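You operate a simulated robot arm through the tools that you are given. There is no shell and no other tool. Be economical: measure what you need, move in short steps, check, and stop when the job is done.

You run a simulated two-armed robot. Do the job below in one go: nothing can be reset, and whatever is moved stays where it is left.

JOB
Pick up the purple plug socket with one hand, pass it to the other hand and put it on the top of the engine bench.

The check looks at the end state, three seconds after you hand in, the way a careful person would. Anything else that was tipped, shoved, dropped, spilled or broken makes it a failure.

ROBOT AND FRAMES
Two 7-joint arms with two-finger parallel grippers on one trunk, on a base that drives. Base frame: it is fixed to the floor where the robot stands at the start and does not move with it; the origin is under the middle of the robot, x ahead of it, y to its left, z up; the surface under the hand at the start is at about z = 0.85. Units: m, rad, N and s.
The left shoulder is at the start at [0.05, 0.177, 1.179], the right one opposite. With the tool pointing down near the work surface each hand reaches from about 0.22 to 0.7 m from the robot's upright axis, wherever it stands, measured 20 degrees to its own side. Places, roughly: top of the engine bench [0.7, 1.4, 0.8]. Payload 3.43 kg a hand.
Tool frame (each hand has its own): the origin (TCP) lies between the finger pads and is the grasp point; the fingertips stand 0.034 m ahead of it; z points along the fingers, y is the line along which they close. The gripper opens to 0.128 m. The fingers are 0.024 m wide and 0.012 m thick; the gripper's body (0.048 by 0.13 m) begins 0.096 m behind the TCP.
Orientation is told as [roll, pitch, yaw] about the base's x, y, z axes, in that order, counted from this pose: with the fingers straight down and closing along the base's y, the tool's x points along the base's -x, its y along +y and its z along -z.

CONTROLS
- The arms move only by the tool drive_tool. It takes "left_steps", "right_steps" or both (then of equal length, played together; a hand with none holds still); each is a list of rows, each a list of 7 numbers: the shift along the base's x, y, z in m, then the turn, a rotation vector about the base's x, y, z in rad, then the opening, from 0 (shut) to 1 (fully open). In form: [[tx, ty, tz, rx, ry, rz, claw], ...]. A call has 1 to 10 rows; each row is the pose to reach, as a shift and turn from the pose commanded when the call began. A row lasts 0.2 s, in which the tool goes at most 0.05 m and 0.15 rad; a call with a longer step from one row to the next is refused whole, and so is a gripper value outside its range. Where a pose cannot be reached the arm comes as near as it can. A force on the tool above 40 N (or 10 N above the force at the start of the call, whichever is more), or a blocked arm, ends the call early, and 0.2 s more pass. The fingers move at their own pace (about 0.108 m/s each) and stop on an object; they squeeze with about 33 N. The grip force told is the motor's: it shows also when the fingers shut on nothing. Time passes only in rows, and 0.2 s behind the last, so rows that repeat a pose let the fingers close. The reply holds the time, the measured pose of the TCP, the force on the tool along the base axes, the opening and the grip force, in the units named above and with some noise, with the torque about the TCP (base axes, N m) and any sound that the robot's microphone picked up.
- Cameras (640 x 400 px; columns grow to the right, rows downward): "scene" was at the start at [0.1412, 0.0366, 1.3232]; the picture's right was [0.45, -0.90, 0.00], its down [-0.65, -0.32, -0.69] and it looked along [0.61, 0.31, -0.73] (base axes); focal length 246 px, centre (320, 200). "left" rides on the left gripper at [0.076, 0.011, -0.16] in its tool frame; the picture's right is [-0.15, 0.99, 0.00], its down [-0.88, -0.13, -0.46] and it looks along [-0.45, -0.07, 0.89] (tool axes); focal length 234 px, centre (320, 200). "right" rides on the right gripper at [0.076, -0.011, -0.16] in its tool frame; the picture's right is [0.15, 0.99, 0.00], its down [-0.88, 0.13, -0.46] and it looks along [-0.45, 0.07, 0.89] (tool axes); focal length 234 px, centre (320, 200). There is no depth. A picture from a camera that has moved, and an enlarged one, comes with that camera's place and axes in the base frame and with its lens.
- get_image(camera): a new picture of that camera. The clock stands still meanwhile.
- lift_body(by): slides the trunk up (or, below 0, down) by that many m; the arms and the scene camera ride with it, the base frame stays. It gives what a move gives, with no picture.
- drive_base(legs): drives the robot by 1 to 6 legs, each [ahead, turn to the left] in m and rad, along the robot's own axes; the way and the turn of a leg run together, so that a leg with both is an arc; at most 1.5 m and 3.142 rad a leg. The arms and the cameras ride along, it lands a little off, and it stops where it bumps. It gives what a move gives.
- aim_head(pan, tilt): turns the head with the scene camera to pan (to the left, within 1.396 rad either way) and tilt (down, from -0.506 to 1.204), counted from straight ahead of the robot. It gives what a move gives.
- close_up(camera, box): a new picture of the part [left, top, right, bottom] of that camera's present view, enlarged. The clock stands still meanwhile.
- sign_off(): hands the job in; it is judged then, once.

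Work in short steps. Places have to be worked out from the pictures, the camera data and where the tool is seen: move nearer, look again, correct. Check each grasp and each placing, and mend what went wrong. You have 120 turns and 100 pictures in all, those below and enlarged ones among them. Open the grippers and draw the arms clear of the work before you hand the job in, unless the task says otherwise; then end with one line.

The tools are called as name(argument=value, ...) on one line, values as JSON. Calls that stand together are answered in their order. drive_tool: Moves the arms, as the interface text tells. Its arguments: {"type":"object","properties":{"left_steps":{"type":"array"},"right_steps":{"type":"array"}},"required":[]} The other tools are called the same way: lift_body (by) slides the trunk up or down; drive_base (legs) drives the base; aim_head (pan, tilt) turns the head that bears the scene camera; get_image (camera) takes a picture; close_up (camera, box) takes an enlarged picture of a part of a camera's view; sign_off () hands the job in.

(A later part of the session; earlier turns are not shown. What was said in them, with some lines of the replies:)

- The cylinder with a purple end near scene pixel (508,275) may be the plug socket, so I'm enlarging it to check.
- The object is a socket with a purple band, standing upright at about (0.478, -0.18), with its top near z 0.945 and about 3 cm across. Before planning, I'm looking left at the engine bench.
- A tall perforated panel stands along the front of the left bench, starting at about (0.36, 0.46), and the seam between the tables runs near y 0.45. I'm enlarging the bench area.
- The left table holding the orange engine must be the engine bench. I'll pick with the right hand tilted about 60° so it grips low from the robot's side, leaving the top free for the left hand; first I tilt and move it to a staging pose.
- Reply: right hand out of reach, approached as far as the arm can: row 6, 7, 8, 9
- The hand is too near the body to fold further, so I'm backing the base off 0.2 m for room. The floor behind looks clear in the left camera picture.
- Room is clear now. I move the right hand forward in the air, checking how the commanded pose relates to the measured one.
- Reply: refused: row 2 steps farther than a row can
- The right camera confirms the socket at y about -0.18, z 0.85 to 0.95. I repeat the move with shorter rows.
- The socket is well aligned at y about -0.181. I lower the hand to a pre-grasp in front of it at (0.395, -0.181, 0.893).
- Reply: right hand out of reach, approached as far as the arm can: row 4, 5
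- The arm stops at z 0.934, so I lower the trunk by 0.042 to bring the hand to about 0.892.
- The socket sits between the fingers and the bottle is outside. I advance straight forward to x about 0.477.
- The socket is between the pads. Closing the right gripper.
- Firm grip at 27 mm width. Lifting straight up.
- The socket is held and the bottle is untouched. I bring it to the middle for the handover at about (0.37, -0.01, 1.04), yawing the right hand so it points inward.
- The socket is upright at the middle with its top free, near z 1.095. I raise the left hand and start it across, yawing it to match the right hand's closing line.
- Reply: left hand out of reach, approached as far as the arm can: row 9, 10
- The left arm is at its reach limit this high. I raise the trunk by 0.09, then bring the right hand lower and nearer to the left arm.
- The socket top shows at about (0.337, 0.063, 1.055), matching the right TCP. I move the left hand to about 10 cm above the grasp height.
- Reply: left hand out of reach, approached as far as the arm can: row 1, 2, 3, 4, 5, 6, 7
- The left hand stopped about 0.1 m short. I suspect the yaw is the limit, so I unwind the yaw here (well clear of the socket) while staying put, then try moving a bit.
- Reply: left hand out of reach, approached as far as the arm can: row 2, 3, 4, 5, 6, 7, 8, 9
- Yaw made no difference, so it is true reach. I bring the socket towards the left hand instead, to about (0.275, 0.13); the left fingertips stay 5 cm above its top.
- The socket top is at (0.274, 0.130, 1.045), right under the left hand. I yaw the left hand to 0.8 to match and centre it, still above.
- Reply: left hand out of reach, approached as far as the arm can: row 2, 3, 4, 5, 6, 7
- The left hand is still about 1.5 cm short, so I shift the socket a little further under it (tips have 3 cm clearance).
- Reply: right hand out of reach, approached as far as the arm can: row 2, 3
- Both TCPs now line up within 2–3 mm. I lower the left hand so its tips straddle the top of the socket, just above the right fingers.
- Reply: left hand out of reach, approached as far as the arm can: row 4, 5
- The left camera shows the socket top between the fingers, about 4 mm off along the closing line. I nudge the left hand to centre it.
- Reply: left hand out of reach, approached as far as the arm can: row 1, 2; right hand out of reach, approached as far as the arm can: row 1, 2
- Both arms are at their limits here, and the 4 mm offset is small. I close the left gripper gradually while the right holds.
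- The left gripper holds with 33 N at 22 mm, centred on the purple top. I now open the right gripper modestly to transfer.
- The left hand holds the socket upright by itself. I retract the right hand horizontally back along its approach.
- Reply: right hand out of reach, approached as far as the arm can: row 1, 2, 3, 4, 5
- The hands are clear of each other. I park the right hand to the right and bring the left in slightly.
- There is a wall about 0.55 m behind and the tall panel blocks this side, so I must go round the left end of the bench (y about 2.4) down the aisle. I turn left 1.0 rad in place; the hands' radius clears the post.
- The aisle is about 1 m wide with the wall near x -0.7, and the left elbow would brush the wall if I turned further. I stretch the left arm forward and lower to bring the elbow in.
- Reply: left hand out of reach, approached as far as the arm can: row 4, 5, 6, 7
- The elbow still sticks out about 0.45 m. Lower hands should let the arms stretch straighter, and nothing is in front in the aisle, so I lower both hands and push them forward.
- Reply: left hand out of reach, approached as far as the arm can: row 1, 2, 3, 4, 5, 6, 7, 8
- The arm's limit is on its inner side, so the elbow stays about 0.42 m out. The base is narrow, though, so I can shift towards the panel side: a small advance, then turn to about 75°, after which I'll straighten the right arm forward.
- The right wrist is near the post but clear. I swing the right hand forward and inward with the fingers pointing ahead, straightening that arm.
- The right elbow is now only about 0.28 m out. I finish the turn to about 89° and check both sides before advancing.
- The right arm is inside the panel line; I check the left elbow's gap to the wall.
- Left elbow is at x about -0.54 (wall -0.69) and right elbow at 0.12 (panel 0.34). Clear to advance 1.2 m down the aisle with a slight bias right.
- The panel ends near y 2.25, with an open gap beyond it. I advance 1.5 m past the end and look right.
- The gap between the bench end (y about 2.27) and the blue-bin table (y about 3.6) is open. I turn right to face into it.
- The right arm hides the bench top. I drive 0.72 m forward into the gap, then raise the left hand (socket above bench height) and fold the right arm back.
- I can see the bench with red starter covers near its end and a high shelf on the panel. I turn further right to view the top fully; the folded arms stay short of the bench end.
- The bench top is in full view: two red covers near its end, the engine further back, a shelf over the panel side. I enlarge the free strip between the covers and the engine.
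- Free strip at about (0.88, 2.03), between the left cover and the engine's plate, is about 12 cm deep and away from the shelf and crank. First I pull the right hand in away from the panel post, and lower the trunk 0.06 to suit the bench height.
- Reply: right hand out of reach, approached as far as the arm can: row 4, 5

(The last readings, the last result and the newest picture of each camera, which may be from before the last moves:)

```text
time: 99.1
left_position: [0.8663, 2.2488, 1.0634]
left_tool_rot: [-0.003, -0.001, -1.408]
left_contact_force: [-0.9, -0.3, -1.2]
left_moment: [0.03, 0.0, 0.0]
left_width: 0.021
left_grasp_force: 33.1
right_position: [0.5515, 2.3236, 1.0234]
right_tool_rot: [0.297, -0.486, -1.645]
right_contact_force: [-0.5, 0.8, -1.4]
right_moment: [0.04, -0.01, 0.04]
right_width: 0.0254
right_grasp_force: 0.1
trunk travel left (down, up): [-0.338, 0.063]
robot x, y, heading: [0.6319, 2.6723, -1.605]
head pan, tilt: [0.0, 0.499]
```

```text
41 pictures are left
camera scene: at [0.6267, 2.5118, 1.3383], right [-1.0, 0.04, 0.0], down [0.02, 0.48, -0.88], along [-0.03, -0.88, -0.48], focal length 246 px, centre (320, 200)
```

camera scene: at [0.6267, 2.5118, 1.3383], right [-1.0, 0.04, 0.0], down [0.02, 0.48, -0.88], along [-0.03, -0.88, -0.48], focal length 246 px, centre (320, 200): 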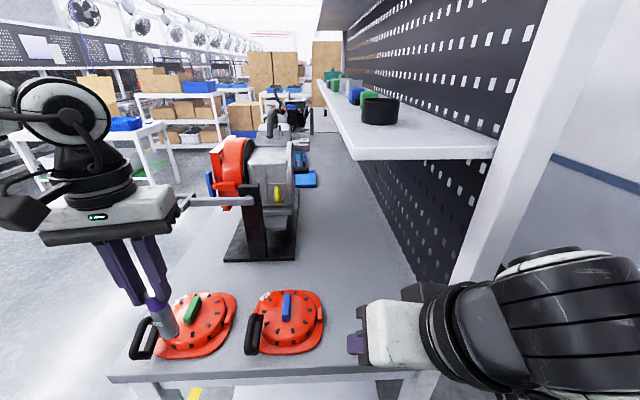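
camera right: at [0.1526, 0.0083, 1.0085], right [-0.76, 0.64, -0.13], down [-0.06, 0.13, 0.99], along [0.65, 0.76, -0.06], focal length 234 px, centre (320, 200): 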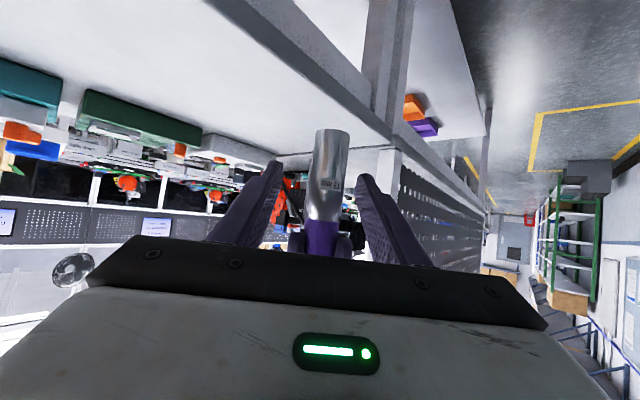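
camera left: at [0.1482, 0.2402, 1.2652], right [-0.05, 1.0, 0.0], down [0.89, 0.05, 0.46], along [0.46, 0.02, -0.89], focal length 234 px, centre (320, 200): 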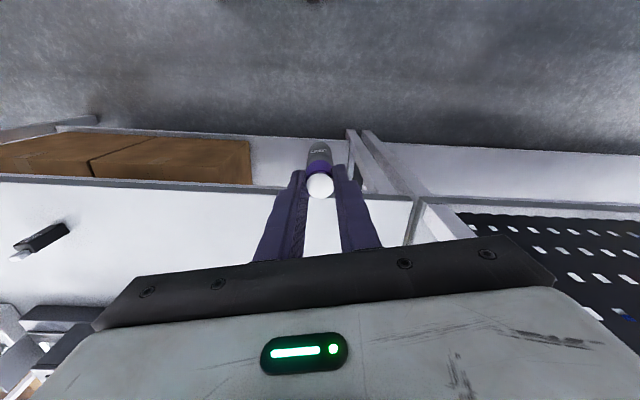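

The left hand is over the near edge at (0.866, 2.249), with the socket 5 cm above the cover. I extend it toward the free spot at the same height, watching for reach.

drive_tool(left_steps=[[0.003, -0.03, 0, 0, 0, -0.03, 0], [0.006, -0.06, 0, 0, 0, -0.06, 0], [0.009, -0.09, 0, 0, 0, -0.09, 0], [0.012, -0.12, 0, 0, 0, -0.12, 0], [0.014, -0.15, 0, 0, 0, -0.16, 0], [0.014, -0.15, 0, 0, 0, -0.16, 0]])

get_image(camera="scene")

```text
time: 100.5
left_position: [0.8816, 2.1004, 1.0635]
left_tool_rot: [-0.002, 0.001, -1.568]
left_contact_force: [-0.2, 0.1, -1.3]
left_moment: [0.0, -0.02, 0.02]
left_width: 0.021
left_grasp_force: 32.7
right_position: [0.5505, 2.325, 1.0237]
right_tool_rot: [0.297, -0.487, -1.645]
right_contact_force: [0.6, 0.6, -0.3]
right_moment: [-0.01, 0.0, 0.01]
right_width: 0.0257
right_grasp_force: 0.0
trunk travel left (down, up): [-0.338, 0.063]
robot x, y, heading: [0.6315, 2.6755, -1.609]
head pan, tilt: [0.0, 0.499]
```

```text
40 pictures are left
camera scene: at [0.6267, 2.513, 1.3385], right [-1.0, 0.04, 0.0], down [0.02, 0.48, -0.88], along [-0.03, -0.88, -0.48], focal length 246 px, centre (320, 200)
```

scene: 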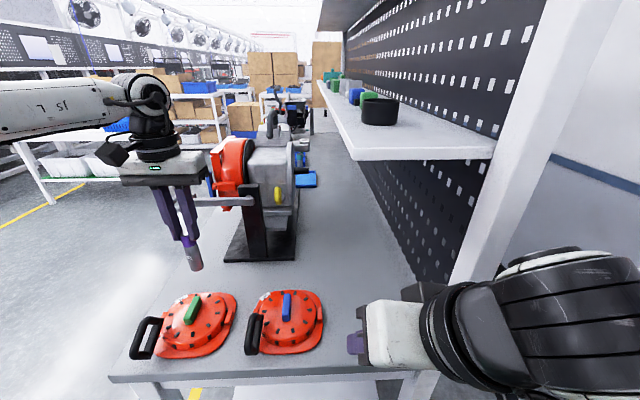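

Reach is fine. I go the last 7 cm to y about 2.03, then check from the left camera.

drive_tool(left_steps=[[0, -0.025, 0, 0, 0, 0, 0], [0, -0.05, 0, 0, 0, 0, 0], [0, -0.07, -0.01, 0, 0, 0, 0], [0, -0.07, -0.02, 0, 0, 0, 0]])

get_image(camera="left")

close_up(camera="scene", box=[80, 150, 340, 370])

```text
time: 101.5
left_position: [0.9015, 2.0786, 1.0433]
left_tool_rot: [-0.003, -0.003, -1.567]
left_contact_force: [0.0, -0.9, -1.3]
left_moment: [0.02, -0.01, -0.02]
left_width: 0.0212
left_grasp_force: 33.3
left hand out of reach, approached as far as the arm can: row 1, 2, 3, 4
right_position: [0.5505, 2.3243, 1.0237]
right_tool_rot: [0.296, -0.487, -1.644]
right_contact_force: [0.4, -0.2, -0.5]
right_moment: [-0.03, -0.01, -0.02]
right_width: 0.0254
right_grasp_force: 0.0
trunk travel left (down, up): [-0.338, 0.063]
robot x, y, heading: [0.6298, 2.6698, -1.612]
head pan, tilt: [0.0, 0.499]
```

```text
39 pictures are left
camera left: at [0.9141, 2.1544, 1.2019], right [0.99, -0.14, 0.0], down [-0.13, -0.88, 0.46], along [-0.07, -0.45, -0.89], focal length 234 px, centre (320, 200)
```

left: 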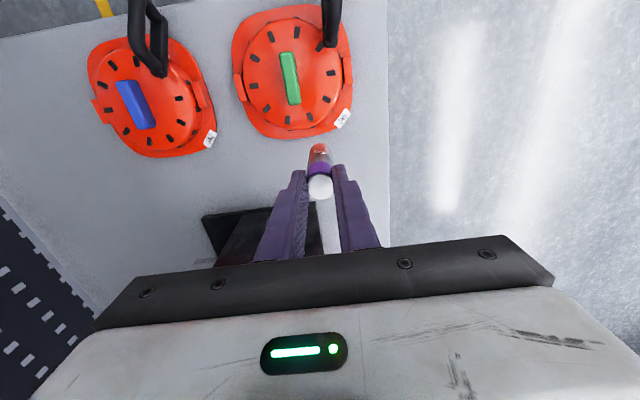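

```text
1.82 times, centred on (210, 260) of scene
camera zoom: at [0.6267, 2.5125, 1.3384], right [-1.0, 0.04, 0.0], down [0.02, 0.48, -0.88], along [-0.03, -0.88, -0.48], focal length 448 px, centre (520, 91)
```

zoom: 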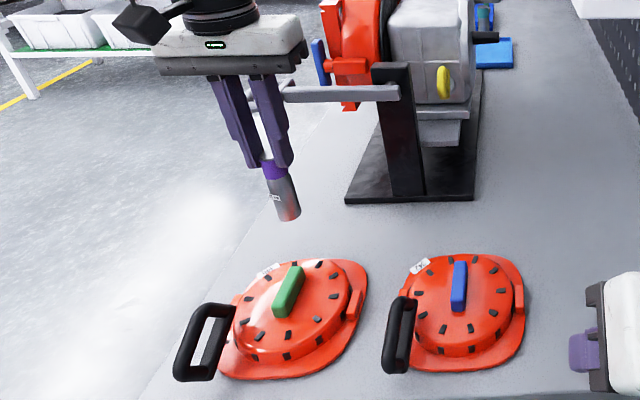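

The free strip is y 1.97–2.085, x 0.85–1.0, but the arm is short by 5 cm. Turning the base right by 0.08 rad brings the target more to the left hand's side and moves the right arm away from the post.

drive_base(legs=[[0, -0.08]])

drive_tool(left_steps=[[0.02, -0.01, 0, 0, 0, 0.04, 0], [0.04, -0.02, -0.005, 0, 0, 0.08, 0], [0.045, -0.028, -0.01, 0, 0, 0.08, 0], [0.045, -0.028, -0.01, 0, 0, 0.08, 0]])

get_image(camera="left")

get_image(camera="scene")

```text
time: 102.4
left_position: [0.8538, 2.0591, 1.0431]
left_tool_rot: [-0.002, -0.002, -1.649]
left_contact_force: [0.1, -0.9, -0.9]
left_moment: [0.03, -0.02, 0.0]
left_width: 0.0212
left_grasp_force: 32.8
right_position: [0.522, 2.3318, 1.0223]
right_tool_rot: [0.295, -0.486, -1.725]
right_contact_force: [-0.3, -0.6, -0.1]
right_moment: [0.01, 0.01, 0.0]
right_width: 0.0255
right_grasp_force: 0.1
trunk travel left (down, up): [-0.338, 0.063]
robot x, y, heading: [0.6328, 2.6717, -1.688]
head pan, tilt: [0.0, 0.499]
```

```text
time: 103.4
left_position: [0.9017, 2.0391, 1.033]
left_tool_rot: [-0.005, -0.003, -1.568]
left_contact_force: [-0.8, 2.1, -0.1]
left_moment: [-0.02, -0.03, 0.02]
left_width: 0.021
left_grasp_force: 33.2
left hand out of reach, approached as far as the arm can: row 3, 4
right_position: [0.5241, 2.3322, 1.0242]
right_tool_rot: [0.298, -0.488, -1.726]
right_contact_force: [-0.3, 0.5, -0.3]
right_moment: [0.01, 0.02, -0.01]
right_width: 0.0257
right_grasp_force: 0.2
trunk travel left (down, up): [-0.338, 0.063]
robot x, y, heading: [0.6359, 2.6688, -1.687]
head pan, tilt: [0.0, 0.499]
```

```text
37 pictures are left
camera left: at [0.9137, 2.1156, 1.1917], right [0.99, -0.14, 0.0], down [-0.13, -0.88, 0.46], along [-0.07, -0.45, -0.89], focal length 234 px, centre (320, 200)
```

left: 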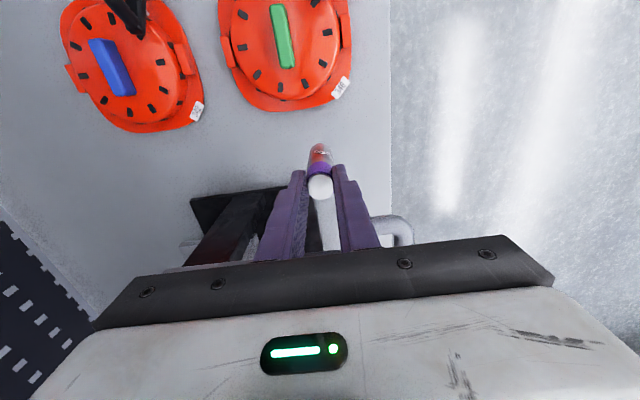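

```text
36 pictures are left
camera scene: at [0.6139, 2.5141, 1.3385], right [-0.99, 0.12, 0.0], down [0.06, 0.48, -0.88], along [-0.1, -0.87, -0.48], focal length 246 px, centre (320, 200)
```

scene: 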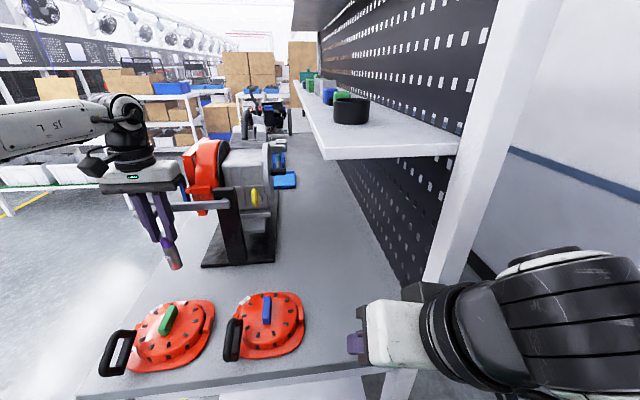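

The crank loop on the engine sits close to this spot (around x 0.95, y 2.0, z 1.05), so the hand body could touch it when lowered. A safer spot is (0.785, 2.06), behind the gap between the two covers; I retract first, then turn the base right 0.2 rad to bring it within reach.

drive_tool(left_steps=[[0, 0.025, 0.01, 0, 0, 0, 0], [0, 0.05, 0.02, 0, 0, 0, 0], [0, 0.08, 0.03, 0, 0, 0, 0], [0, 0.08, 0.03, 0, 0, 0, 0]])

drive_base(legs=[[0, -0.2]])

get_image(camera="left")

get_image(camera="scene")

```text
time: 104.4
left_position: [0.9007, 2.1191, 1.0622]
left_tool_rot: [-0.004, -0.001, -1.568]
left_contact_force: [0.2, -0.1, -1.0]
left_moment: [0.03, 0.03, 0.02]
left_width: 0.0211
left_grasp_force: 33.4
right_position: [0.5235, 2.3314, 1.0243]
right_tool_rot: [0.298, -0.488, -1.723]
right_contact_force: [0.1, -0.5, 0.6]
right_moment: [0.03, 0.02, 0.0]
right_width: 0.0257
right_grasp_force: 0.0
trunk travel left (down, up): [-0.338, 0.063]
robot x, y, heading: [0.636, 2.6681, -1.691]
head pan, tilt: [0.0, 0.499]
```

```text
time: 105.5
left_position: [0.7851, 2.0767, 1.0638]
left_tool_rot: [-0.003, 0.0, -1.77]
left_contact_force: [0.0, -0.1, -0.9]
left_moment: [0.01, -0.05, -0.03]
left_width: 0.021
left_grasp_force: 32.9
right_position: [0.4557, 2.3615, 1.0245]
right_tool_rot: [0.296, -0.487, -1.927]
right_contact_force: [0.3, -0.3, -0.1]
right_moment: [-0.01, -0.03, 0.01]
right_width: 0.0259
right_grasp_force: 0.1
trunk travel left (down, up): [-0.338, 0.063]
robot x, y, heading: [0.6298, 2.6714, -1.89]
head pan, tilt: [0.0, 0.499]
```

```text
35 pictures are left
camera left: at [0.8115, 2.1486, 1.2214], right [0.94, -0.34, 0.0], down [-0.3, -0.84, 0.46], along [-0.16, -0.43, -0.89], focal length 234 px, centre (320, 200)
```

left: 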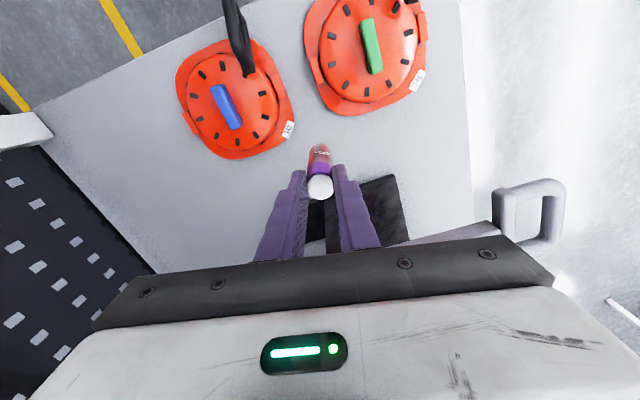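

```text
34 pictures are left
camera scene: at [0.5819, 2.5207, 1.3384], right [-0.95, 0.31, 0.0], down [0.15, 0.45, -0.88], along [-0.28, -0.83, -0.48], focal length 246 px, centre (320, 200)
```

scene: 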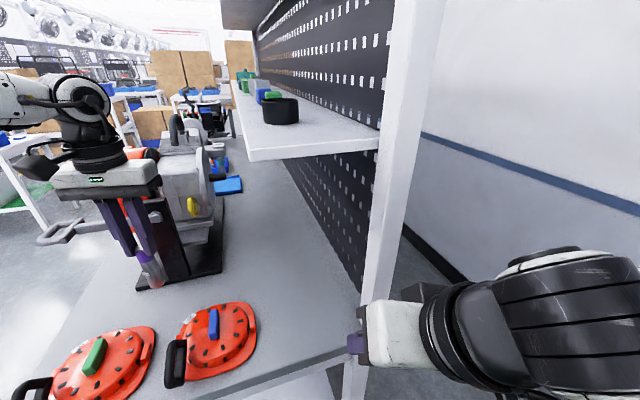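

Directly below, the spot falls on clear grey surface between the covers and the engine plate. I nudge 1.5 cm back from the covers, square the yaw, and lower to z 0.985.

drive_tool(left_steps=[[0, -0.008, 0, 0, 0, 0.1, 0], [0, -0.015, 0, 0, 0, 0.2, 0], [0, -0.015, -0.025, 0, 0, 0.2, 0], [0, -0.015, -0.05, 0, 0, 0.2, 0], [0, -0.015, -0.078, 0, 0, 0.2, 0], [0, -0.015, -0.078, 0, 0, 0.2, 0]])

get_image(camera="left")

close_up(camera="scene", box=[0, 140, 300, 380])

```text
time: 106.9
left_position: [0.7844, 2.0632, 0.9854]
left_tool_rot: [-0.005, -0.002, -1.571]
left_contact_force: [1.2, 0.5, -1.3]
left_moment: [0.0, 0.01, 0.02]
left_width: 0.0212
left_grasp_force: 32.6
right_position: [0.4575, 2.3607, 1.0237]
right_tool_rot: [0.297, -0.491, -1.926]
right_contact_force: [0.5, -0.1, -0.3]
right_moment: [0.0, 0.03, -0.03]
right_width: 0.0255
right_grasp_force: 0.0
trunk travel left (down, up): [-0.338, 0.063]
robot x, y, heading: [0.633, 2.6717, -1.893]
head pan, tilt: [0.0, 0.499]
```

```text
33 pictures are left
camera left: at [0.7969, 2.1382, 1.143], right [0.99, -0.15, 0.0], down [-0.13, -0.88, 0.46], along [-0.07, -0.45, -0.89], focal length 234 px, centre (320, 200)
```

left: 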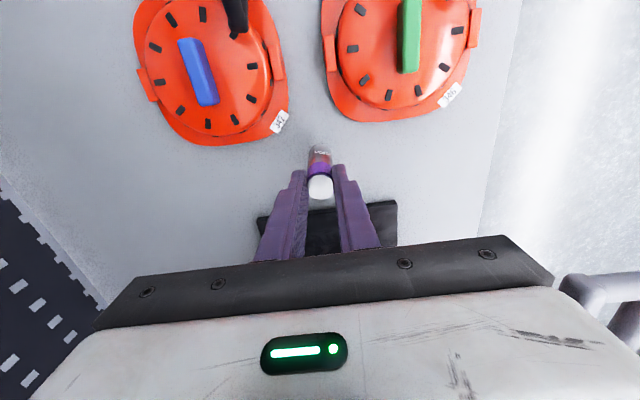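

```text
1.67 times, centred on (150, 260) of scene
camera zoom: at [0.5824, 2.5208, 1.3384], right [-0.95, 0.31, 0.0], down [0.15, 0.45, -0.88], along [-0.28, -0.83, -0.48], focal length 410 px, centre (603, 100)
```

zoom: 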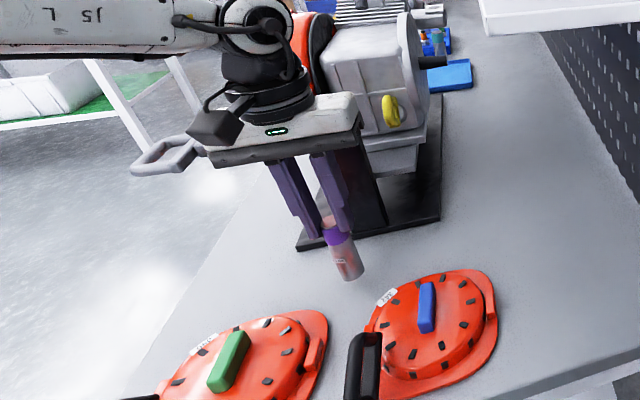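

Clearances look fine and the hand is in front of the engine post. I lower in small steps until the socket touches.

drive_tool(left_steps=[[0, 0, -0.01, 0, 0, 0, 0], [0, 0, -0.018, 0, 0, 0, 0], [0, 0, -0.023, 0, 0, 0, 0], [0, 0, -0.026, 0, 0, 0, 0], [0, 0, -0.028, 0, 0, 0, 0], [0, 0, -0.03, 0, 0, 0, 0]])

get_image(camera="left")

```text
time: 108.3
left_position: [0.7848, 2.0627, 0.9591]
left_tool_rot: [-0.004, -0.011, -1.571]
left_contact_force: [4.5, -1.3, 29.9]
left_moment: [-0.16, -0.24, 0.02]
left_width: 0.0214
left_grasp_force: 32.6
right_position: [0.4577, 2.3622, 1.0238]
right_tool_rot: [0.299, -0.491, -1.926]
right_contact_force: [0.1, -0.3, -0.4]
right_moment: [0.0, 0.04, 0.0]
right_width: 0.0255
right_grasp_force: 0.1
trunk travel left (down, up): [-0.338, 0.063]
robot x, y, heading: [0.6337, 2.6734, -1.889]
head pan, tilt: [0.0, 0.499]
```

```text
31 pictures are left
camera left: at [0.7967, 2.1394, 1.1173], right [0.99, -0.15, 0.0], down [-0.13, -0.87, 0.47], along [-0.07, -0.46, -0.88], focal length 234 px, centre (320, 200)
```

left: 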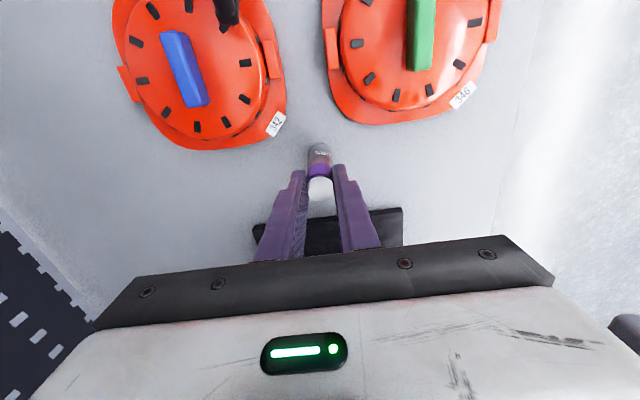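

Contact at 0.959 with 30 N, matching the bench top at z 0.85. I ease the pressure by 3 mm of command and open the fingers slowly.

drive_tool(left_steps=[[0, 0, 0.003, 0, 0, 0, 0], [0, 0, 0.003, 0, 0, 0, 0], [0, 0, 0.003, 0, 0, 0, 0.18], [0, 0, 0.003, 0, 0, 0, 0.22], [0, 0, 0.003, 0, 0, 0, 0.28], [0, 0, 0.003, 0, 0, 0, 0.34], [0, 0, 0.003, 0, 0, 0, 0.4], [0, 0, 0.003, 0, 0, 0, 0.4]])

get_image(camera="left")

close_up(camera="scene", box=[0, 140, 300, 380])

```text
time: 110.1
left_position: [0.7853, 2.0628, 0.9576]
left_tool_rot: [-0.003, -0.003, -1.572]
left_contact_force: [0.5, -0.4, 0.1]
left_moment: [-0.01, -0.02, -0.03]
left_width: 0.0515
left_grasp_force: 0.0
right_position: [0.4574, 2.3611, 1.0241]
right_tool_rot: [0.297, -0.488, -1.927]
right_contact_force: [-0.4, 0.0, 1.0]
right_moment: [0.0, -0.02, -0.01]
right_width: 0.0256
right_grasp_force: 0.2
trunk travel left (down, up): [-0.338, 0.063]
robot x, y, heading: [0.6326, 2.6728, -1.891]
head pan, tilt: [0.0, 0.499]
```

```text
30 pictures are left
camera left: at [0.7972, 2.1377, 1.1164], right [0.99, -0.15, 0.0], down [-0.13, -0.88, 0.46], along [-0.07, -0.45, -0.89], focal length 234 px, centre (320, 200)
```

left: 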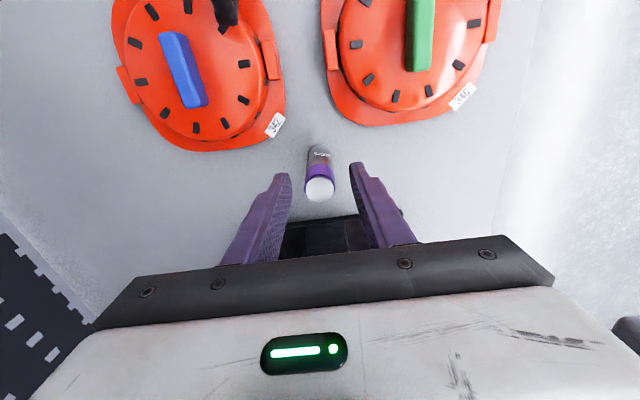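

```text
1.67 times, centred on (150, 260) of scene
camera zoom: at [0.5824, 2.5207, 1.3384], right [-0.95, 0.31, 0.0], down [0.15, 0.45, -0.88], along [-0.28, -0.83, -0.48], focal length 410 px, centre (603, 100)
```

zoom: 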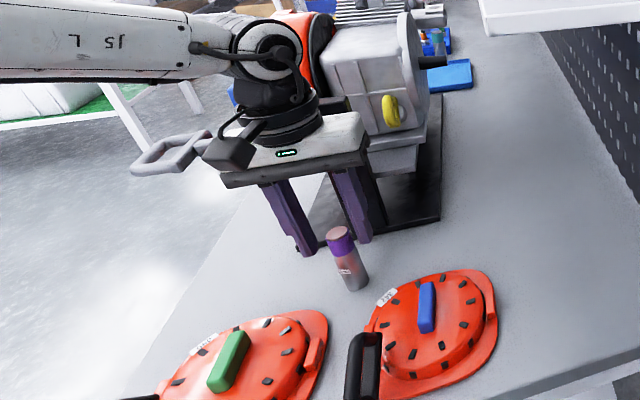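

The socket stands free and upright between the open fingers. I raise the left hand straight up.

drive_tool(left_steps=[[0, 0, 0.02, 0, 0, 0, 0.4], [0, 0, 0.05, 0, 0, 0, 0.4], [0, 0, 0.08, 0, 0, 0, 0.4], [0, 0, 0.11, 0, 0, 0, 0.4], [0, 0.03, 0.12, 0, 0, 0, 0.4], [0, 0.07, 0.12, 0, 0, 0, 0.4], [0, 0.11, 0.12, 0, 0, 0, 0.4]])

get_image(camera="scene")

```text
time: 111.7
left_position: [0.7857, 2.1728, 1.0785]
left_tool_rot: [-0.004, -0.003, -1.57]
left_contact_force: [0.3, 0.4, -0.5]
left_moment: [-0.04, 0.02, 0.0]
left_width: 0.0513
left_grasp_force: 0.0
right_position: [0.4571, 2.3613, 1.0238]
right_tool_rot: [0.297, -0.49, -1.927]
right_contact_force: [0.1, 0.9, 0.2]
right_moment: [0.01, 0.05, 0.0]
right_width: 0.0259
right_grasp_force: 0.1
trunk travel left (down, up): [-0.338, 0.063]
robot x, y, heading: [0.6338, 2.6754, -1.889]
head pan, tilt: [0.0, 0.499]
```

```text
28 pictures are left
camera scene: at [0.5826, 2.5214, 1.3386], right [-0.95, 0.31, 0.0], down [0.15, 0.45, -0.88], along [-0.28, -0.83, -0.48], focal length 246 px, centre (320, 200)
```

scene: 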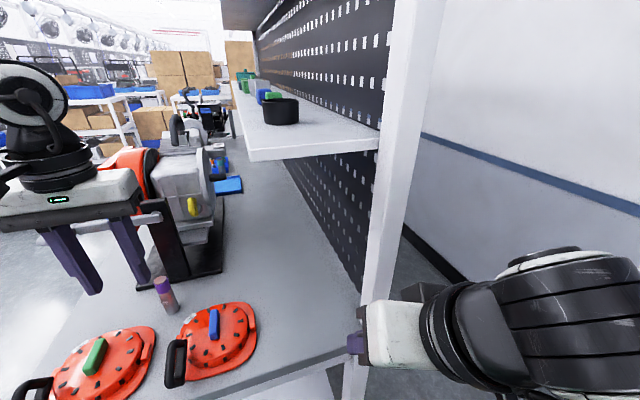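

The socket stands upright and nothing else moved. I back the robot 0.2 m off the bench and open both grippers.

drive_base(legs=[[-0.2, 0]])

drive_tool(right_steps=[[0, 0, 0, 0, 0, 0, 0.6], [0, 0, 0, 0, 0, 0, 0.8], [0, 0, 0, 0, 0, 0, 0.8]], left_steps=[[0, 0, 0, 0, 0, 0, 0.7], [0, 0, 0, 0, 0, 0, 0.8], [0, 0, 0, 0, 0, 0, 0.8]])

get_image(camera="scene")

```text
time: 113.3
left_position: [0.8471, 2.3631, 1.0784]
left_tool_rot: [-0.003, -0.005, -1.57]
left_contact_force: [0.3, 0.5, -0.7]
left_moment: [-0.05, 0.0, -0.02]
left_width: 0.0512
left_grasp_force: 0.1
right_position: [0.521, 2.55, 1.0238]
right_tool_rot: [0.297, -0.489, -1.925]
right_contact_force: [0.6, 0.1, 0.4]
right_moment: [0.02, 0.05, -0.03]
right_width: 0.0258
right_grasp_force: 0.1
trunk travel left (down, up): [-0.338, 0.063]
robot x, y, heading: [0.6958, 2.8594, -1.885]
head pan, tilt: [0.0, 0.499]
```

```text
time: 114.1
left_position: [0.8487, 2.3615, 1.078]
left_tool_rot: [-0.003, -0.004, -1.571]
left_contact_force: [0.3, -0.3, -0.2]
left_moment: [0.01, -0.01, -0.02]
left_width: 0.1026
left_grasp_force: 0.0
right_position: [0.5197, 2.5507, 1.0238]
right_tool_rot: [0.297, -0.489, -1.927]
right_contact_force: [-0.2, -0.7, 0.4]
right_moment: [0.01, 0.0, 0.01]
right_width: 0.1024
right_grasp_force: 0.0
trunk travel left (down, up): [-0.338, 0.063]
robot x, y, heading: [0.6962, 2.858, -1.89]
head pan, tilt: [0.0, 0.499]
```

```text
27 pictures are left
camera scene: at [0.6452, 2.7104, 1.3384], right [-0.95, 0.31, 0.0], down [0.15, 0.45, -0.88], along [-0.28, -0.83, -0.48], focal length 246 px, centre (320, 200)
```

scene: 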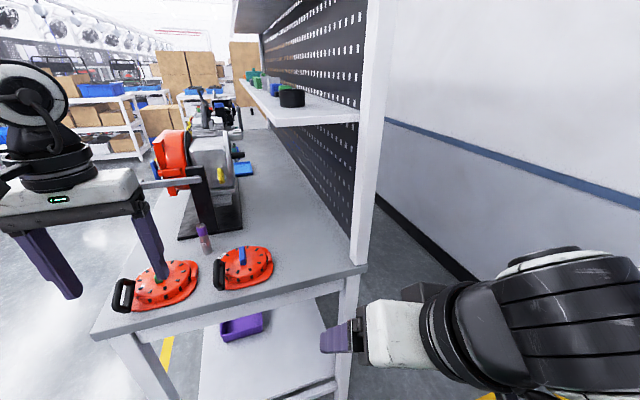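

The socket stands on the bench top, both hands are open and clear, and the covers and engine are where they were. Handing in.

sign_off()

```text
The job is handed in.
```

The purple plug socket was picked up with the right hand, passed to the left, and now stands upright on the engine bench near its far end, with nothing else seen to have moved.
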